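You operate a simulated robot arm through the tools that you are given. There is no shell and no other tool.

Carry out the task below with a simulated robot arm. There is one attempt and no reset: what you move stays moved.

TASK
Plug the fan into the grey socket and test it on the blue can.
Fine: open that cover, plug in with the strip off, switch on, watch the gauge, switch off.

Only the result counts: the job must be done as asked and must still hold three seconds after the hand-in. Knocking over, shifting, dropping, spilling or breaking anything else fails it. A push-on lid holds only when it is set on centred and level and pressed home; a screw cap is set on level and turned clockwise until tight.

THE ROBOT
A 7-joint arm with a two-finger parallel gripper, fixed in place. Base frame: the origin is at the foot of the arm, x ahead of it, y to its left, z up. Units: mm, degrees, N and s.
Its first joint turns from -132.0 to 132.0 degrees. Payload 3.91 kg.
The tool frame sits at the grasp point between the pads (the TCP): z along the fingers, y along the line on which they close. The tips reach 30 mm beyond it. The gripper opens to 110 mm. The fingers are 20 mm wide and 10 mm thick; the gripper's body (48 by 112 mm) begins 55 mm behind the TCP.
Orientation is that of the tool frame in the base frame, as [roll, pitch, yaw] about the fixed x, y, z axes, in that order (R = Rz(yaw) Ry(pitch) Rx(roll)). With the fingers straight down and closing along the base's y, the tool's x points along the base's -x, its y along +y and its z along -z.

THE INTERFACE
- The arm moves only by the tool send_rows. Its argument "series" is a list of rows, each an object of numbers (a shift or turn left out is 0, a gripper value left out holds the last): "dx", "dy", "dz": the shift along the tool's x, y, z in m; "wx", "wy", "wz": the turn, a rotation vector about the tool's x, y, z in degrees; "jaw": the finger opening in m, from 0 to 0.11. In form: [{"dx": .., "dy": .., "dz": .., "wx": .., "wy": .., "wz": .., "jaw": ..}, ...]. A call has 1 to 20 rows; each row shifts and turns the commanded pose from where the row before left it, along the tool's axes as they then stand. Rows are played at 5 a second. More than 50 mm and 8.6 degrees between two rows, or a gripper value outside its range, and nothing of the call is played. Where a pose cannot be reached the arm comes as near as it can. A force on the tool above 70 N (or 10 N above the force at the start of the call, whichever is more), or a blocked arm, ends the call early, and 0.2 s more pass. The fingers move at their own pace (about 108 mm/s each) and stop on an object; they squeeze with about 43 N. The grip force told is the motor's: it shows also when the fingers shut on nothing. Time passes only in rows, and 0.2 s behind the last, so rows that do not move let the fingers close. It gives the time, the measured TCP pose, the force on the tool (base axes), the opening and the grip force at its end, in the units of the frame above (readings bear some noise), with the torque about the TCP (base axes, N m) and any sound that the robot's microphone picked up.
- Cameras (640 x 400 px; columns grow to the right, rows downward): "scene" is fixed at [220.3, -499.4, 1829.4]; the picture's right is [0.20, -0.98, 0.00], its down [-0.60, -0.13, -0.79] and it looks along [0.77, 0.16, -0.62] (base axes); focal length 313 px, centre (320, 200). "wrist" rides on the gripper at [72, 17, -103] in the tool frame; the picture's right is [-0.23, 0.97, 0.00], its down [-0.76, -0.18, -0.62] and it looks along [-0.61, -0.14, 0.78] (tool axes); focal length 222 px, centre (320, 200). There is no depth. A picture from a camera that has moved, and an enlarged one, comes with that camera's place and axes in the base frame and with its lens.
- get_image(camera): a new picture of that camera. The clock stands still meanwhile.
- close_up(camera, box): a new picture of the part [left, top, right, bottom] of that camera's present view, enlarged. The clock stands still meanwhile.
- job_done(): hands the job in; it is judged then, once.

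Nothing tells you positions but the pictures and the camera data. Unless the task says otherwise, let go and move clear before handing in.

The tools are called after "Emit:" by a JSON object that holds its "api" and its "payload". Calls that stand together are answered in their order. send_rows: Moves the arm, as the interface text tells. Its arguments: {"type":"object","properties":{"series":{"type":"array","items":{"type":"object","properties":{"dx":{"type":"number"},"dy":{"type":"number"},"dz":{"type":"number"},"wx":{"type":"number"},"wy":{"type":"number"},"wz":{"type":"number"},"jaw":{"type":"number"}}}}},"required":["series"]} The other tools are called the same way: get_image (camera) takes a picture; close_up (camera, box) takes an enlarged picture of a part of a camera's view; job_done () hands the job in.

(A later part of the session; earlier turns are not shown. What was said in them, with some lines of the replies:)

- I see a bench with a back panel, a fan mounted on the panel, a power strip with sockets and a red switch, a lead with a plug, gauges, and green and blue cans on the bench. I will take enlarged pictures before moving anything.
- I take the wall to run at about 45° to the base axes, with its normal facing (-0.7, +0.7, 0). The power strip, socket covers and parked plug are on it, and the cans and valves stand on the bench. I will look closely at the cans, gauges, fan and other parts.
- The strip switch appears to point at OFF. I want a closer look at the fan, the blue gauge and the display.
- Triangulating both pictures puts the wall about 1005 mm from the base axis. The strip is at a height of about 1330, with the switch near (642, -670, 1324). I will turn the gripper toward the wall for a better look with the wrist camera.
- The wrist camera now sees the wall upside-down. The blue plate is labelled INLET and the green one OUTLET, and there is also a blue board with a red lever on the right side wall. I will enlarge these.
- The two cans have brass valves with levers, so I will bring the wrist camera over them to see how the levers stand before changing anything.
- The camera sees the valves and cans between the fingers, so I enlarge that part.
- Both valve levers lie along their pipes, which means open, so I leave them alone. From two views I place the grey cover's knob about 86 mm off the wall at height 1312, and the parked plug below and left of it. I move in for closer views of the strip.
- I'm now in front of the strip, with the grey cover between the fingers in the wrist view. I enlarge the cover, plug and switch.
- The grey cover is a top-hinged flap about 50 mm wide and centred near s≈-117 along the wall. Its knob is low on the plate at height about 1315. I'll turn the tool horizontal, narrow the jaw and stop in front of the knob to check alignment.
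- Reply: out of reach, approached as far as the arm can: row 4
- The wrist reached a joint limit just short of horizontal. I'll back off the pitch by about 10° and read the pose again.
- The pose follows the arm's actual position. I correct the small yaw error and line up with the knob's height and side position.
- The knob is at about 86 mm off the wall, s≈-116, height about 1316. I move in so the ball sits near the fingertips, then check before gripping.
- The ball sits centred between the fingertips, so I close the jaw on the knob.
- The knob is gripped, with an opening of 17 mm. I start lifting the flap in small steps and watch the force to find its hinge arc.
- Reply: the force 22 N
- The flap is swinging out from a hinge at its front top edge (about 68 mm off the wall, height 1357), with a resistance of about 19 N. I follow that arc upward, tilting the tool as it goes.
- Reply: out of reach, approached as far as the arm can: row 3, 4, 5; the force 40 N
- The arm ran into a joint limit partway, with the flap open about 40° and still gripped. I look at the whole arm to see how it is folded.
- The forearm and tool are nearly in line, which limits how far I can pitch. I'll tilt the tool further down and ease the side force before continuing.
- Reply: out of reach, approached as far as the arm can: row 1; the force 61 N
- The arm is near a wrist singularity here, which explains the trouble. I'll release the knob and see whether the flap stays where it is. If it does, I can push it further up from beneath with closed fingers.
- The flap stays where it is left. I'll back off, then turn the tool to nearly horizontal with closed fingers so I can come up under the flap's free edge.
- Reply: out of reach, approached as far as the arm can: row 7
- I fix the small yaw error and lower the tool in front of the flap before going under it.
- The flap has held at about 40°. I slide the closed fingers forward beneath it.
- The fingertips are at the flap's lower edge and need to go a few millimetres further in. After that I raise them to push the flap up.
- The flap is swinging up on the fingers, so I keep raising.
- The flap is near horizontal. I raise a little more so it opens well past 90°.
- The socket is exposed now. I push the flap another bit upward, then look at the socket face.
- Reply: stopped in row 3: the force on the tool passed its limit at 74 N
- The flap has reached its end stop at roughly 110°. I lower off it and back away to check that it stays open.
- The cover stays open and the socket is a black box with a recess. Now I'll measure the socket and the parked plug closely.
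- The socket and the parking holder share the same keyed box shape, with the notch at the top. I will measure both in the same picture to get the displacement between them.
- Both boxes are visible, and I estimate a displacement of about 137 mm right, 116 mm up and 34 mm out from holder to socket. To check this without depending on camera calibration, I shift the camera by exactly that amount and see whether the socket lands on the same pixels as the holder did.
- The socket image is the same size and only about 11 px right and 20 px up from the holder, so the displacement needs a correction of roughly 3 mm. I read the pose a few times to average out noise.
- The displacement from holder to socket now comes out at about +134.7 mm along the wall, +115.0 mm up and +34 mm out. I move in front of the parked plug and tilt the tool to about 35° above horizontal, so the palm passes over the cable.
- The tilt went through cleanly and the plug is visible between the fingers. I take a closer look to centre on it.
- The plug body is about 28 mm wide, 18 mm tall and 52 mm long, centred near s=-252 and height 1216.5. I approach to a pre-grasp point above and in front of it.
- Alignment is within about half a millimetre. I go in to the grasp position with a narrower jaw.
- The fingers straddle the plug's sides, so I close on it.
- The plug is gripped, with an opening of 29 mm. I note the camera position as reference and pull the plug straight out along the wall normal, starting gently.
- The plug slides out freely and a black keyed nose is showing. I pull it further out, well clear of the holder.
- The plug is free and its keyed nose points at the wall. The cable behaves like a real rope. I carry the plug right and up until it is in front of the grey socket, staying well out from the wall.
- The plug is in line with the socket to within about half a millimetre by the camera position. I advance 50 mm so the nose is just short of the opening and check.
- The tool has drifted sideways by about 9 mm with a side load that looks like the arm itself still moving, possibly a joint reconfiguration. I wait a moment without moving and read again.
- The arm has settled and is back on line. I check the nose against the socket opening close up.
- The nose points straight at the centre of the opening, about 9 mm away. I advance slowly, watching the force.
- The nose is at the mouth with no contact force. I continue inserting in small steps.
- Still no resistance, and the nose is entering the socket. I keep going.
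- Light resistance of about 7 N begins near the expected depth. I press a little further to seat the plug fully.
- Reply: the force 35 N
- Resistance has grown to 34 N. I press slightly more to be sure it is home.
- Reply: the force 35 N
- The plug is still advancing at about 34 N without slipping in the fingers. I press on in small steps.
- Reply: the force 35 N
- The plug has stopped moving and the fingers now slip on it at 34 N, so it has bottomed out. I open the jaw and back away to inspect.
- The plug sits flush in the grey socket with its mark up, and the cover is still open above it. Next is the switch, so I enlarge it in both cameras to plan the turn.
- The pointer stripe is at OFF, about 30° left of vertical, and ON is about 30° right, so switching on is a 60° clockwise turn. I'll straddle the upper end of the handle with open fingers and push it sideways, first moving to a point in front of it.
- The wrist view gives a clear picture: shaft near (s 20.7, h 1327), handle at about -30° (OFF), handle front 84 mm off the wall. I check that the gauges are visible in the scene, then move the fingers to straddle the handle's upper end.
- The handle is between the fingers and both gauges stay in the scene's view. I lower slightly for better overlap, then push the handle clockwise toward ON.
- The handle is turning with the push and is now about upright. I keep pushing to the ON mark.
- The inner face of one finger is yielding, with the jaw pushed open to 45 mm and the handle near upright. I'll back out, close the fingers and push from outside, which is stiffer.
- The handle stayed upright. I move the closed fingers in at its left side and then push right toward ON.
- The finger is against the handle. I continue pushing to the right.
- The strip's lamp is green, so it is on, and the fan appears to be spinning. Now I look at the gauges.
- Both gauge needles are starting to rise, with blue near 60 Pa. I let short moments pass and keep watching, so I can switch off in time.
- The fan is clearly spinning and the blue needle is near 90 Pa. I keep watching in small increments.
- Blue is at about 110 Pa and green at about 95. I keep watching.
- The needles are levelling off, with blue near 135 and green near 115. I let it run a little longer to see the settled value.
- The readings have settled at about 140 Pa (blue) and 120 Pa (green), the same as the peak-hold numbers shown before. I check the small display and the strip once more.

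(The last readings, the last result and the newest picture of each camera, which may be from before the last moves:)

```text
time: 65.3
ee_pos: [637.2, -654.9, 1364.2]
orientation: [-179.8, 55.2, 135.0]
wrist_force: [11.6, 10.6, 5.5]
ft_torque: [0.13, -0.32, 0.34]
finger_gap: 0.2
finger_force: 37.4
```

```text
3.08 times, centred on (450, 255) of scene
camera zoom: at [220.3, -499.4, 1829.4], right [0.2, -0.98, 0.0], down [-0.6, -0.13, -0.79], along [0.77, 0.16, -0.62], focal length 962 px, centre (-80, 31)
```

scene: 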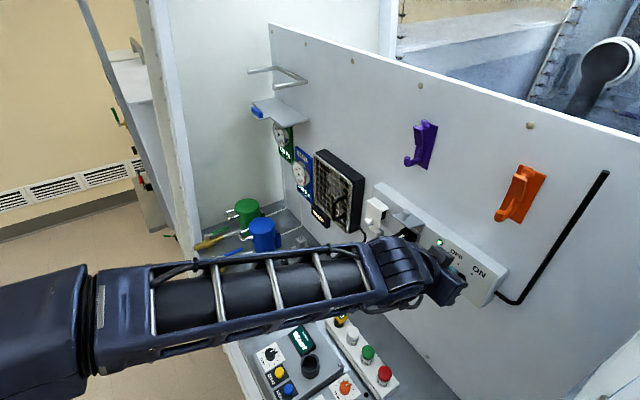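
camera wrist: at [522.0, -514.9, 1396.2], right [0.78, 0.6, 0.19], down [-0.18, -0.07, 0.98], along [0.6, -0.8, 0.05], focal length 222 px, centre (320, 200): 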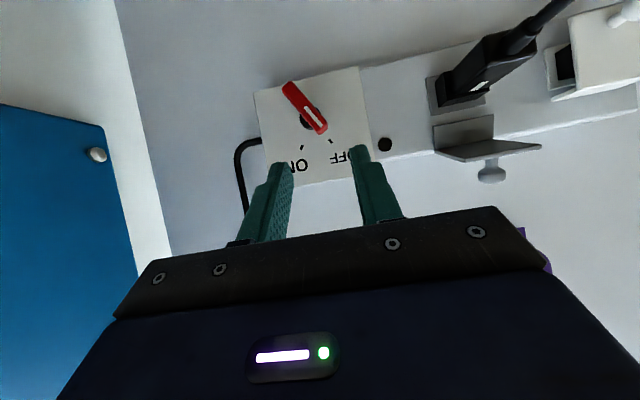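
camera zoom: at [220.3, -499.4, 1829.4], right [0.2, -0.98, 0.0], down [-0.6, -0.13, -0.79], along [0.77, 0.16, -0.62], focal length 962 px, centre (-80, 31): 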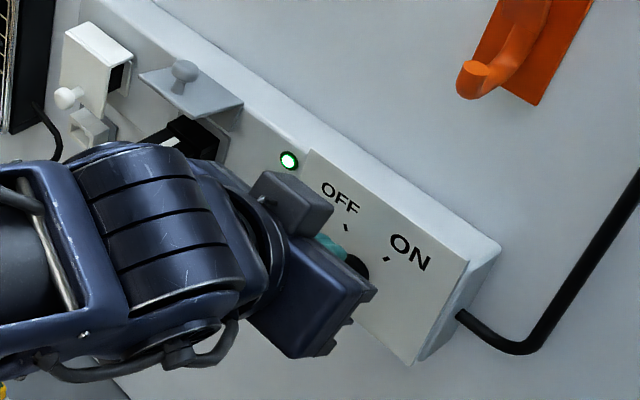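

The display still says READY with the fan running at a steady 140 Pa on blue. I let it run about two more seconds and look again.

Emit:
{"api": "send_rows", "payload": {"series": [{}, {}, {}, {}, {}, {}, {}, {}, {}, {}]}}

Emit:
{"api": "close_up", "payload": {"camera": "scene", "box": [290, 150, 370, 240]}}

Emit:
{"api": "close_up", "payload": {"camera": "scene", "box": [290, 160, 315, 190]}}

```text
time: 67.5
ee_pos: [637.1, -655.0, 1362.4]
orientation: [-179.9, 55.2, 135.1]
wrist_force: [11.2, 8.4, 7.5]
ft_torque: [0.08, -0.29, 0.32]
finger_gap: 0.3
finger_force: 38.0
```

```text
4.44 times, centred on (330, 195) of scene
camera zoom: at [220.3, -499.4, 1829.4], right [0.2, -0.98, 0.0], down [-0.6, -0.13, -0.79], along [0.77, 0.16, -0.62], focal length 1390 px, centre (276, 222)
```

zoom: 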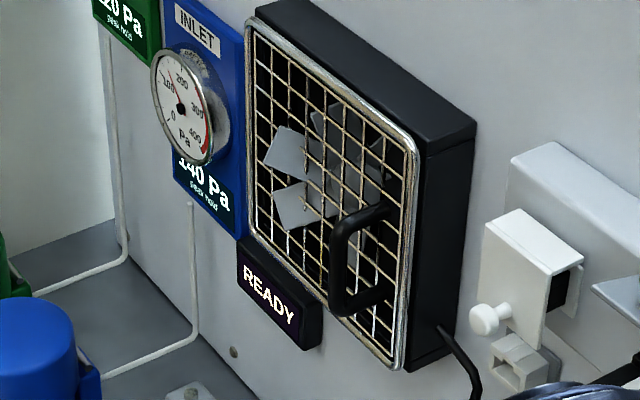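

```text
13.33 times, centred on (302, 175) of scene
camera zoom: at [220.3, -499.4, 1829.4], right [0.2, -0.98, 0.0], down [-0.6, -0.13, -0.79], along [0.77, 0.16, -0.62], focal length 4169 px, centre (553, 533)
```

zoom: 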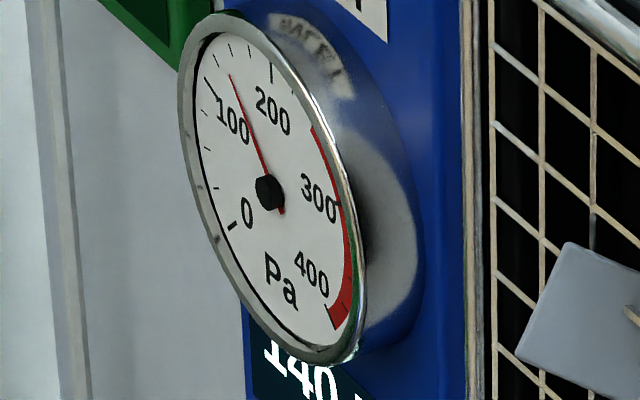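

The reading is steady at about 140 Pa, well below the red band. I'll switch off now: back out, move to the handle's right side and push it counter-clockwise.

Emit:
{"api": "send_rows", "payload": {"series": [{"dy": 0.004}, {"dz": -0.025}, {"dz": -0.025}, {"dy": -0.024}, {"dy": -0.023}, {}, {}]}}

Emit:
{"api": "close_up", "payload": {"camera": "wrist", "box": [230, 70, 410, 210]}}

```text
time: 69.1
ee_pos: [577.6, -657.2, 1390.3]
orientation: [-179.9, 55.2, 135.0]
wrist_force: [-0.6, -0.3, 0.0]
ft_torque: [0.03, -0.01, 0.0]
finger_gap: 0.0
finger_force: 37.7
```

```text
2.86 times, centred on (320, 140) of wrist
camera zoom: at [501.2, -555.3, 1390.8], right [0.78, 0.6, 0.19], down [-0.18, -0.07, 0.98], along [0.6, -0.8, 0.05], focal length 635 px, centre (320, 371)
```

zoom: 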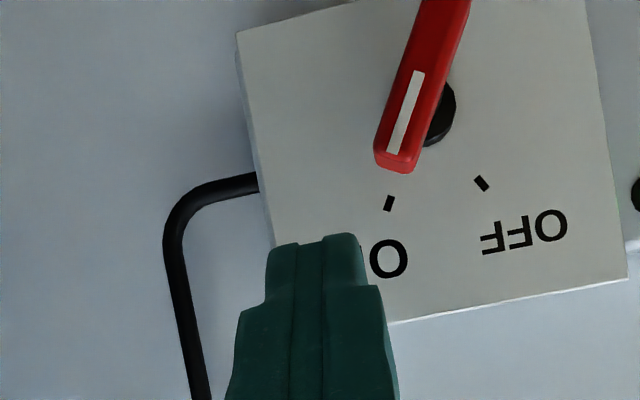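

The handle points squarely at ON. I move in on its right side and push it back to OFF.

Emit:
{"api": "send_rows", "payload": {"series": [{"dx": 0.0003, "dz": 0.0166}, {"dx": 0.0003, "dz": 0.0166}, {"dx": 0.0002, "dz": 0.0166}, {"dy": 0.004}, {"dy": 0.004}, {"dy": 0.004}, {"dy": 0.004}, {}]}}

Emit:
{"api": "close_up", "payload": {"camera": "wrist", "box": [230, 70, 410, 210]}}

```text
time: 70.9
ee_pos: [618.8, -672.9, 1361.8]
orientation: [-179.9, 55.2, 135.2]
wrist_force: [-0.1, 0.1, 0.2]
ft_torque: [0.01, -0.01, -0.01]
finger_gap: 0.3
finger_force: 37.6
```

```text
2.86 times, centred on (320, 140) of wrist
camera zoom: at [541.0, -572.0, 1361.3], right [0.78, 0.6, 0.19], down [-0.18, -0.07, 0.98], along [0.6, -0.8, 0.05], focal length 635 px, centre (320, 371)
```

zoom: 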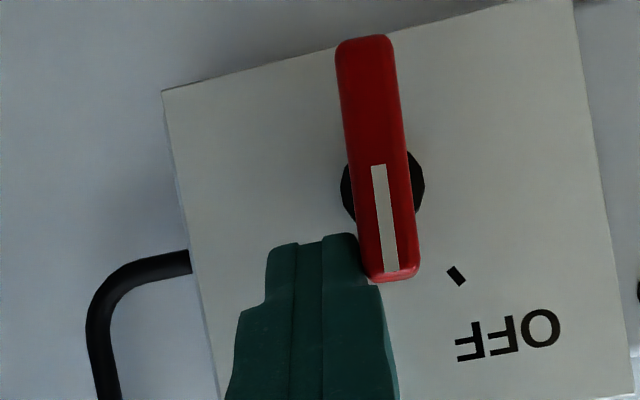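

Emit:
{"api": "send_rows", "payload": {"series": [{"dy": 0.004}, {"dy": 0.004}, {}]}}

Emit:
{"api": "close_up", "payload": {"camera": "wrist", "box": [230, 70, 410, 210]}}

Emit:
{"api": "close_up", "payload": {"camera": "scene", "box": [270, 110, 370, 240]}}

```text
time: 71.7
ee_pos: [624.2, -667.1, 1361.5]
orientation: [-179.8, 55.2, 135.1]
wrist_force: [-0.2, 0.6, 0.2]
ft_torque: [0.0, 0.02, 0.04]
finger_gap: 0.3
finger_force: 37.8
```

```text
2.86 times, centred on (320, 140) of wrist
camera zoom: at [546.5, -566.3, 1360.8], right [0.78, 0.6, 0.19], down [-0.18, -0.07, 0.98], along [0.6, -0.8, 0.05], focal length 635 px, centre (320, 371)
```

zoom: 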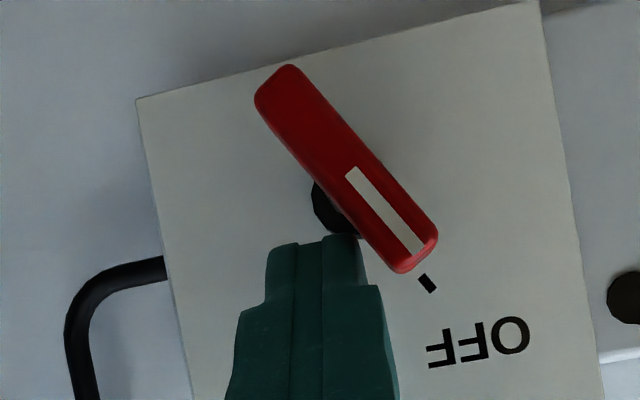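

```text
3.08 times, centred on (320, 175) of scene
camera zoom: at [220.3, -499.4, 1829.4], right [0.2, -0.98, 0.0], down [-0.6, -0.13, -0.79], along [0.77, 0.16, -0.62], focal length 962 px, centre (320, 277)
```

zoom: 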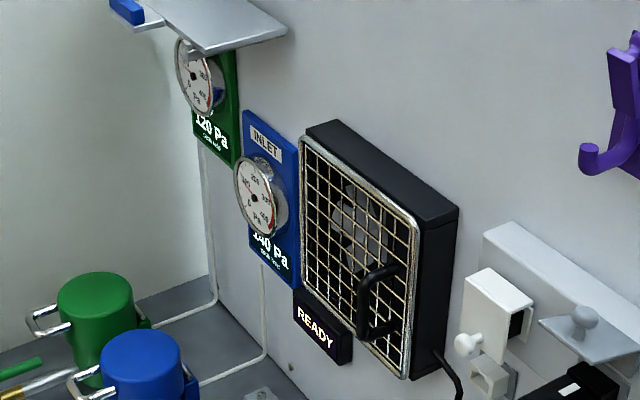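

The switch is at OFF and the lamp is out; the plug is in the grey socket and the run settled at 140 Pa on the blue gauge. Before deciding that the test on the blue can is complete, I want to look closely at the cans, valves and gauge plates for markings. I back well away first.

Emit:
{"api": "send_rows", "payload": {"series": [{"dy": -0.006}, {"dz": -0.04}, {"dz": -0.045}, {"dz": -0.045}, {"dz": -0.045}, {}]}}

Emit:
{"api": "get_image", "payload": {"camera": "wrist"}}

Emit:
{"api": "get_image", "payload": {"camera": "scene"}}

```text
time: 73.1
ee_pos: [516.8, -569.9, 1463.1]
orientation: [-179.8, 55.1, 135.0]
wrist_force: [0.4, 0.3, 0.0]
ft_torque: [0.03, -0.03, 0.0]
finger_gap: 0.0
finger_force: 37.7
```

```text
taken
camera wrist: at [439.6, -468.4, 1462.6], right [0.78, 0.6, 0.19], down [-0.18, -0.07, 0.98], along [0.6, -0.8, 0.05], focal length 222 px, centre (320, 200)
```

wrist: 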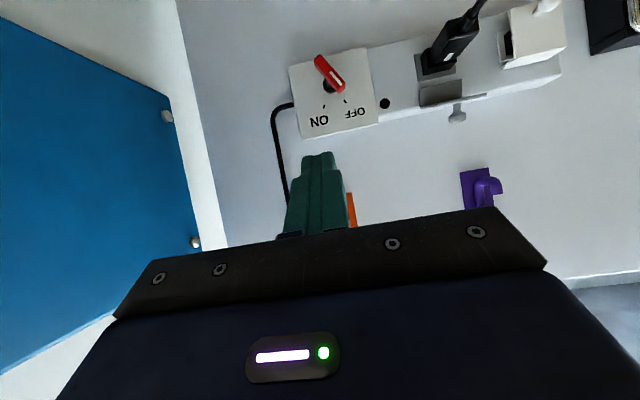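

```text
taken
```

scene: 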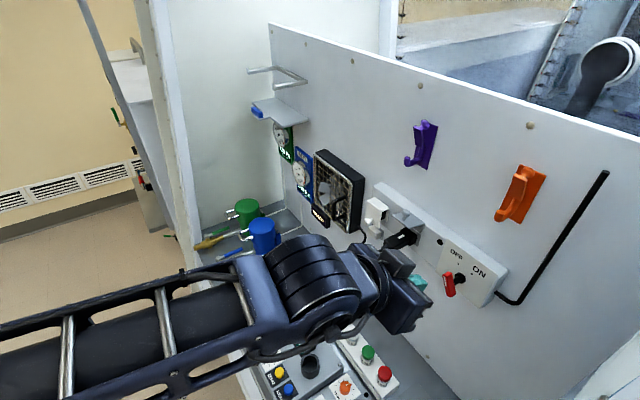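

I slide left in front of the fan, gauges and cans to read any markings there.

Emit:
{"api": "send_rows", "payload": {"series": [{"dx": 0.015, "dy": 0.0429, "dz": 0.0017}, {"dx": 0.015, "dy": 0.0429, "dz": 0.0017}, {"dx": 0.015, "dy": 0.0429, "dz": 0.0017}, {"dx": 0.015, "dy": 0.0429, "dz": 0.0017}, {"dx": 0.015, "dy": 0.0429, "dz": 0.0017}, {"dx": 0.015, "dy": 0.0429, "dz": 0.0017}, {"dx": 0.015, "dy": 0.0429, "dz": 0.0017}, {"dx": 0.015, "dy": 0.0429, "dz": 0.0017}, {"dx": 0.015, "dy": 0.0429, "dz": 0.0017}, {"dx": 0.015, "dy": 0.0429, "dz": 0.0017}, {"dx": 0.015, "dy": 0.0429, "dz": 0.0017}, {"dx": 0.015, "dy": 0.0429, "dz": 0.0017}, {"dx": 0.015, "dy": 0.0429, "dz": 0.0017}, {}]}}

Emit:
{"api": "get_image", "payload": {"camera": "wrist"}}

Emit:
{"api": "close_up", "payload": {"camera": "wrist", "box": [380, 0, 640, 160]}}

```text
time: 76.1
ee_pos: [846.4, -111.4, 1288.8]
orientation: [-179.9, 55.2, 135.0]
wrist_force: [0.3, 1.1, 0.1]
ft_torque: [0.03, 0.01, -0.02]
finger_gap: 0.3
finger_force: 37.9
```

```text
taken
camera wrist: at [770.2, -9.6, 1287.3], right [0.78, 0.6, 0.19], down [-0.18, -0.07, 0.98], along [0.6, -0.8, 0.05], focal length 222 px, centre (320, 200)
```

wrist: 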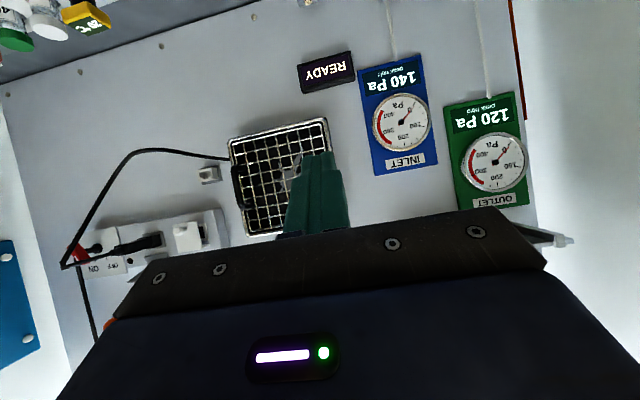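

```text
2.46 times, centred on (510, 80) of wrist
camera zoom: at [770.2, -9.6, 1287.3], right [0.78, 0.6, 0.19], down [-0.18, -0.07, 0.98], along [0.6, -0.8, 0.05], focal length 547 px, centre (-148, 495)
```

zoom: 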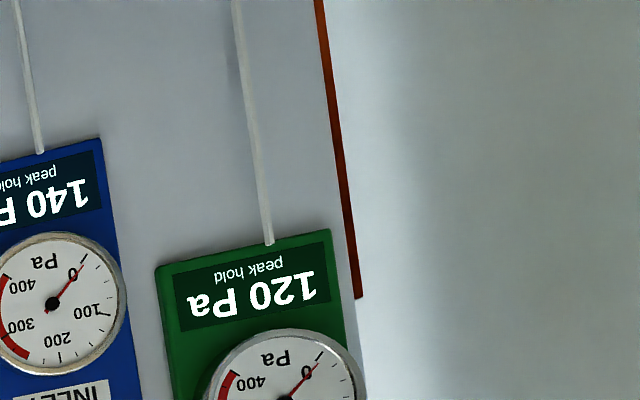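

The needles are back near zero. The cable seems to loop near the switch, so I check that and the rest of this view.

Emit:
{"api": "close_up", "payload": {"camera": "wrist", "box": [40, 130, 260, 290]}}

Emit:
{"api": "close_up", "payload": {"camera": "wrist", "box": [220, 30, 460, 190]}}

Emit:
{"api": "get_image", "payload": {"camera": "scene"}}

Emit:
{"api": "close_up", "payload": {"camera": "scene", "box": [340, 190, 500, 310]}}

```text
2.50 times, centred on (150, 210) of wrist
camera zoom: at [770.2, -9.6, 1287.3], right [0.78, 0.6, 0.19], down [-0.18, -0.07, 0.98], along [0.6, -0.8, 0.05], focal length 555 px, centre (745, 175)
```

zoom: 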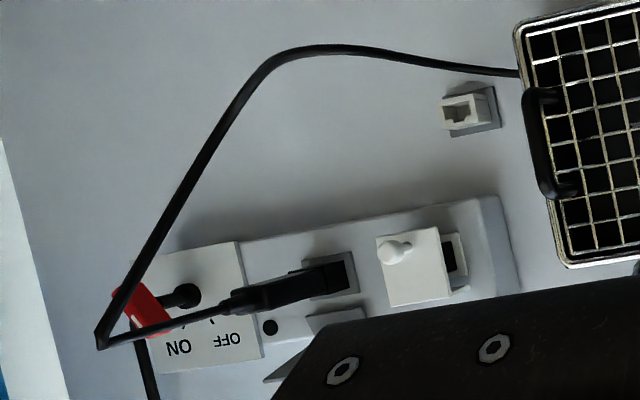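

```text
2.50 times, centred on (340, 110) of wrist
camera zoom: at [770.2, -9.6, 1287.3], right [0.78, 0.6, 0.19], down [-0.18, -0.07, 0.98], along [0.6, -0.8, 0.05], focal length 555 px, centre (270, 425)
```

zoom: 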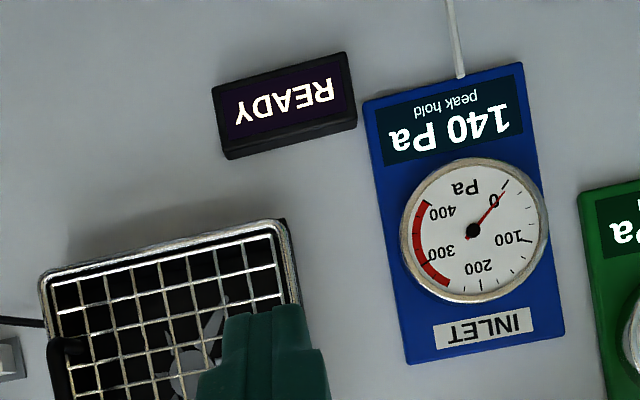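

```text
taken
```

scene: 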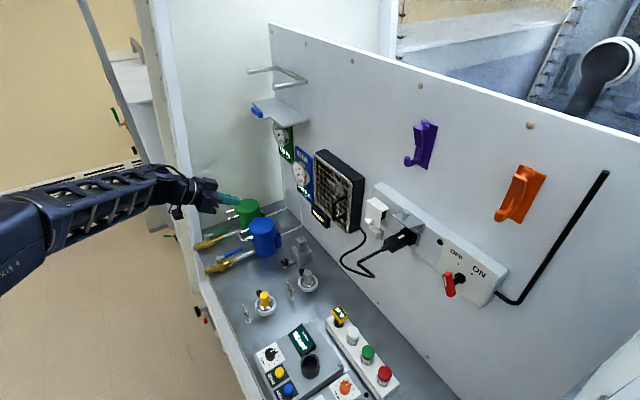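

```text
3.33 times, centred on (420, 250) of scene
camera zoom: at [220.3, -499.4, 1829.4], right [0.2, -0.98, 0.0], down [-0.6, -0.13, -0.79], along [0.77, 0.16, -0.62], focal length 1042 px, centre (-13, 33)
```

zoom: 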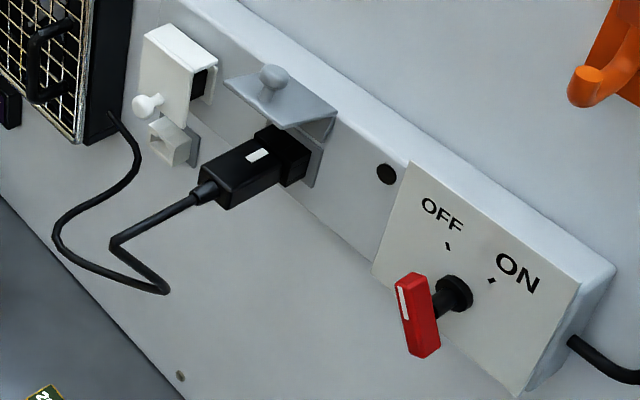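

The cable just hangs free from the plug. I now point the wrist camera down at the cans and valves.

Emit:
{"api": "send_rows", "payload": {"series": [{"wy": 7.9}, {"wy": 7.9}, {"wy": 7.9}, {"wy": 7.9}, {"wy": 7.9}, {"wy": 7.9}, {"wy": 7.6}, {}]}}

Emit:
{"api": "get_image", "payload": {"camera": "wrist"}}

Emit:
{"api": "close_up", "payload": {"camera": "wrist", "box": [310, 60, 470, 220]}}

```text
time: 77.9
ee_pos: [845.1, -111.1, 1287.1]
orientation: [180.0, 0.1, 134.9]
wrist_force: [0.1, -0.1, -0.8]
ft_torque: [0.01, 0.0, 0.0]
finger_gap: 0.3
finger_force: 37.8
```

```text
taken
camera wrist: at [806.5, -47.2, 1391.2], right [0.85, 0.53, 0.0], down [0.41, -0.66, 0.62], along [0.33, -0.53, -0.78], focal length 222 px, centre (320, 200)
```

wrist: 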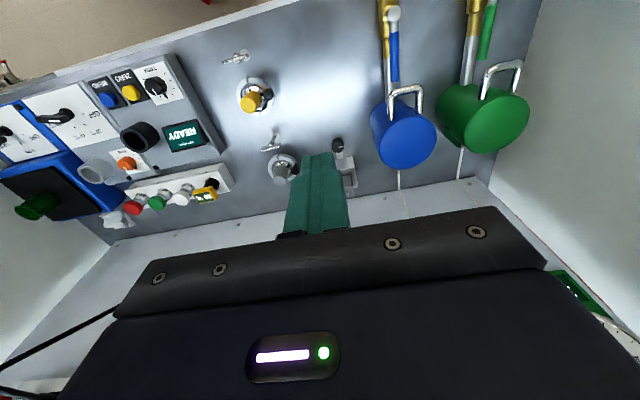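

```text
2.50 times, centred on (390, 140) of wrist
camera zoom: at [806.5, -47.2, 1391.2], right [0.85, 0.53, 0.0], down [0.41, -0.66, 0.62], along [0.33, -0.53, -0.78], focal length 555 px, centre (145, 350)
```

zoom: 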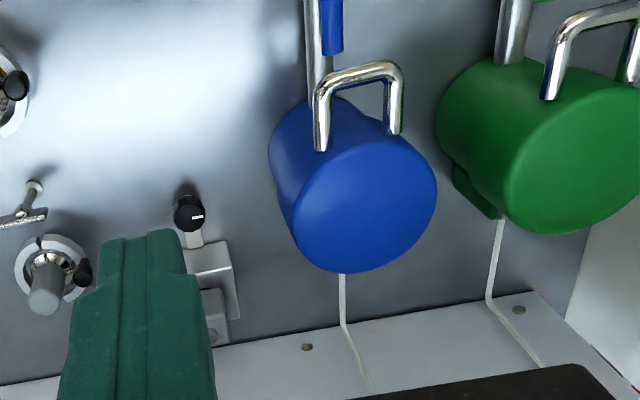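

The cans carry no text. I move back a little to see the valves and levers in detail.

Emit:
{"api": "send_rows", "payload": {"series": [{"dx": 0.04, "dy": 0.02}, {"dx": 0.04, "dy": 0.02}, {"dx": 0.04, "dy": 0.02}, {}]}}

Emit:
{"api": "get_image", "payload": {"camera": "wrist"}}

Emit:
{"api": "close_up", "payload": {"camera": "wrist", "box": [320, 40, 480, 180]}}

```text
time: 78.9
ee_pos: [804.0, 16.5, 1288.5]
orientation: [-179.9, 0.3, 135.0]
wrist_force: [0.6, 0.1, -0.1]
ft_torque: [0.02, -0.02, -0.01]
finger_gap: 0.0
finger_force: 38.1
```

```text
taken
camera wrist: at [763.5, 80.3, 1391.4], right [0.85, 0.53, 0.0], down [0.41, -0.66, 0.63], along [0.33, -0.53, -0.78], focal length 222 px, centre (320, 200)
```

wrist: 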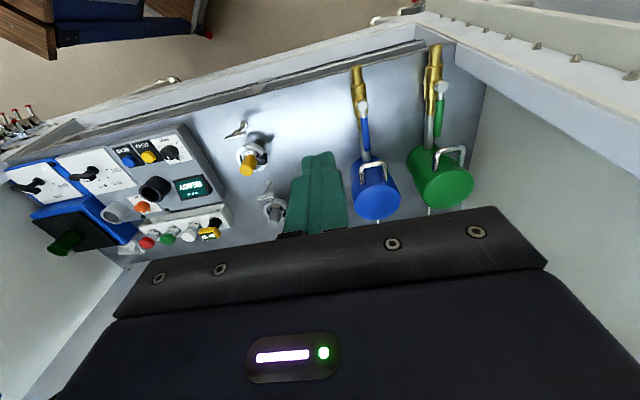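

```text
2.86 times, centred on (400, 110) of wrist
camera zoom: at [763.5, 80.3, 1391.4], right [0.85, 0.53, 0.0], down [0.41, -0.66, 0.63], along [0.33, -0.53, -0.78], focal length 635 px, centre (91, 457)
```

zoom: 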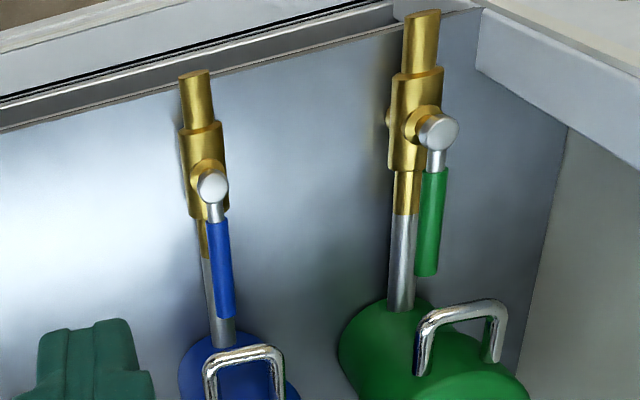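

Both valves are plainly open. A plain run only reproduces the 140 and 120 Pa already on the displays, so I suspect testing on the blue can means closing its valve first. I'll take a closer look at the blue lever before deciding.

Emit:
{"api": "send_rows", "payload": {"series": [{"dx": -0.0238, "dy": 0.0084, "dz": 0.0376}, {"dx": -0.0238, "dy": 0.0084, "dz": 0.0376}, {"dx": -0.0238, "dy": 0.0084, "dz": 0.0376}, {"dx": -0.0238, "dy": 0.0084, "dz": 0.0376}, {"dx": -0.0238, "dy": 0.0084, "dz": 0.0376}, {}]}}

Emit:
{"api": "get_image", "payload": {"camera": "wrist"}}

Emit:
{"api": "close_up", "payload": {"camera": "wrist", "box": [240, 0, 440, 170]}}

Emit:
{"api": "close_up", "payload": {"camera": "scene", "box": [190, 190, 310, 280]}}

```text
time: 80.3
ee_pos: [918.5, -37.2, 1099.9]
orientation: [180.0, 0.1, 135.0]
wrist_force: [-0.6, 0.9, 0.3]
ft_torque: [0.02, 0.01, 0.02]
finger_gap: 0.0
finger_force: 38.3
```

```text
taken
camera wrist: at [878.7, 25.8, 1203.3], right [0.85, 0.53, 0.0], down [0.41, -0.66, 0.63], along [0.33, -0.53, -0.78], focal length 222 px, centre (320, 200)
```

wrist: 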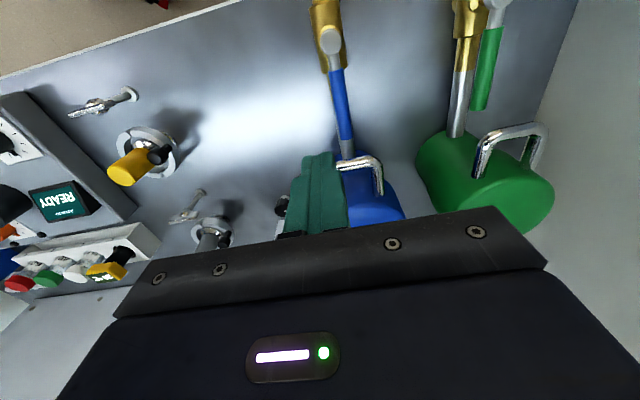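

```text
2.35 times, centred on (340, 85) of wrist
camera zoom: at [878.7, 25.8, 1203.3], right [0.85, 0.53, 0.0], down [0.41, -0.66, 0.63], along [0.33, -0.53, -0.78], focal length 523 px, centre (273, 471)
```

zoom: 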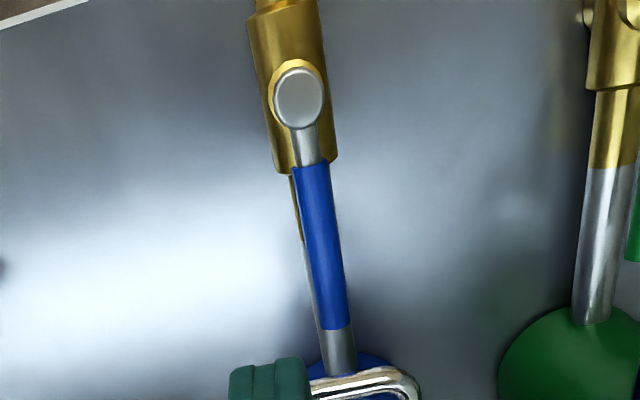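

```text
4.44 times, centred on (250, 235) of scene
camera zoom: at [220.3, -499.4, 1829.4], right [0.2, -0.98, 0.0], down [-0.6, -0.13, -0.79], along [0.77, 0.16, -0.62], focal length 1390 px, centre (631, 44)
```

zoom: 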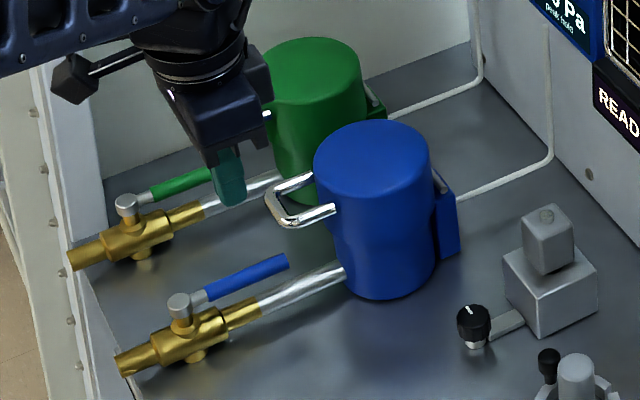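

I now have the blue lever in full view, and I've decided to leave it alone. You spelled out the test as cover, plug, on, watch the gauge, off. Shutting a valve wasn't on that list and would build pressure in the can beyond what you asked for. The run already took the blue gauge to a steady 140 Pa, so I back away and do a last check.

Emit:
{"api": "send_rows", "payload": {"series": [{"dz": -0.04}, {"dx": 0.0238, "dy": -0.0084, "dz": -0.0376}, {"dx": 0.0238, "dy": -0.0084, "dz": -0.0376}, {"dx": 0.0238, "dy": -0.0084, "dz": -0.0376}, {"dx": 0.0238, "dy": -0.0084, "dz": -0.0376}, {"dx": 0.0238, "dy": -0.0084, "dz": -0.0376}, {"dx": 0.04}, {"dx": 0.04}, {}]}}

Emit:
{"api": "get_image", "payload": {"camera": "scene"}}

Emit:
{"api": "close_up", "payload": {"camera": "scene", "box": [370, 190, 510, 310]}}

Emit:
{"api": "close_up", "payload": {"camera": "scene", "box": [260, 110, 370, 240]}}

```text
time: 82.3
ee_pos: [746.2, 73.4, 1328.3]
orientation: [-179.8, 0.2, 135.1]
wrist_force: [0.9, -0.2, -0.2]
ft_torque: [-0.01, 0.0, 0.01]
finger_gap: 0.0
finger_force: 37.8
```

```text
taken
```

scene: 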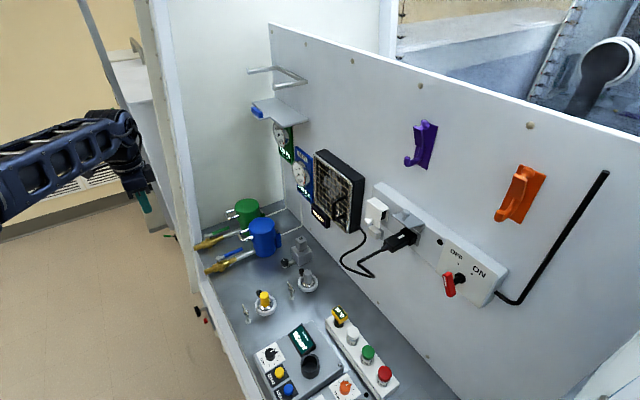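

```text
3.33 times, centred on (440, 250) of scene
camera zoom: at [220.3, -499.4, 1829.4], right [0.2, -0.98, 0.0], down [-0.6, -0.13, -0.79], along [0.77, 0.16, -0.62], focal length 1042 px, centre (-80, 33)
```

zoom: 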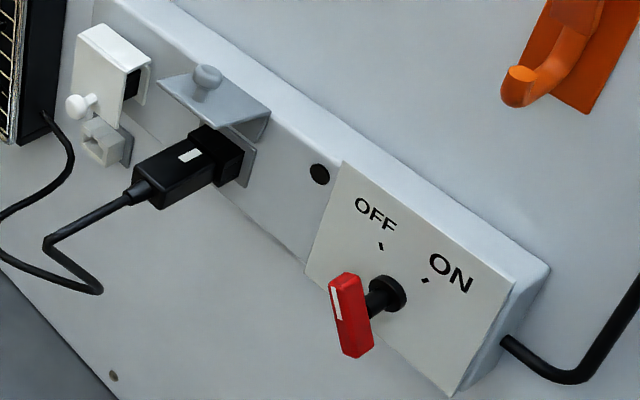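

```text
3.08 times, centred on (315, 175) of scene
camera zoom: at [220.3, -499.4, 1829.4], right [0.2, -0.98, 0.0], down [-0.6, -0.13, -0.79], along [0.77, 0.16, -0.62], focal length 962 px, centre (335, 277)
```

zoom: 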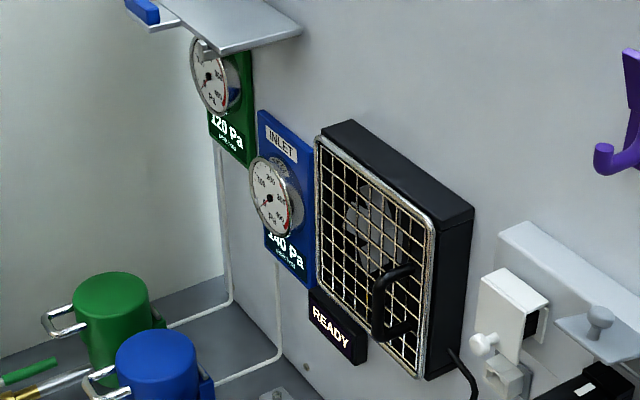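

The final state looks right. The plug is seated in the grey socket under its open cover, the strip is at OFF with its lamp out, the fan is stopped and the needles are back at zero. Cans, valves and everything else are untouched, and the arm is clear, so I hand in.

Emit:
{"api": "job_done", "payload": {}}

```text
The job is handed in.
```

The fan is plugged into the grey socket and I ran the test with the blue can's gauge in view. I've handed the job in, but no verdict came back.

- **Plugging in:** I opened the grey cover, which stays up on its own. I then moved the plug from its holder into the socket while the strip was off.
- **Test:** With the strip on, its lamp lit and the fan spun up. The blue (INLET) gauge rose to about 140 Pa and stayed there, well below the red band.
- **Switching off:** After several seconds at that reading I turned the strip off. The lamp went out, the fan stopped and the needles fell back to zero.

**Both cans were in the test:** Both can valves were already open, so the green (OUTLET) gauge also rose, to about 120 Pa. The peak-hold displays already showed 140 and 120 Pa before I started, so they look the same as before.

I left both valves as they were, since you hadn't asked for them to be turned. If "test it on the blue can" meant shutting a valve first, that part was not done.
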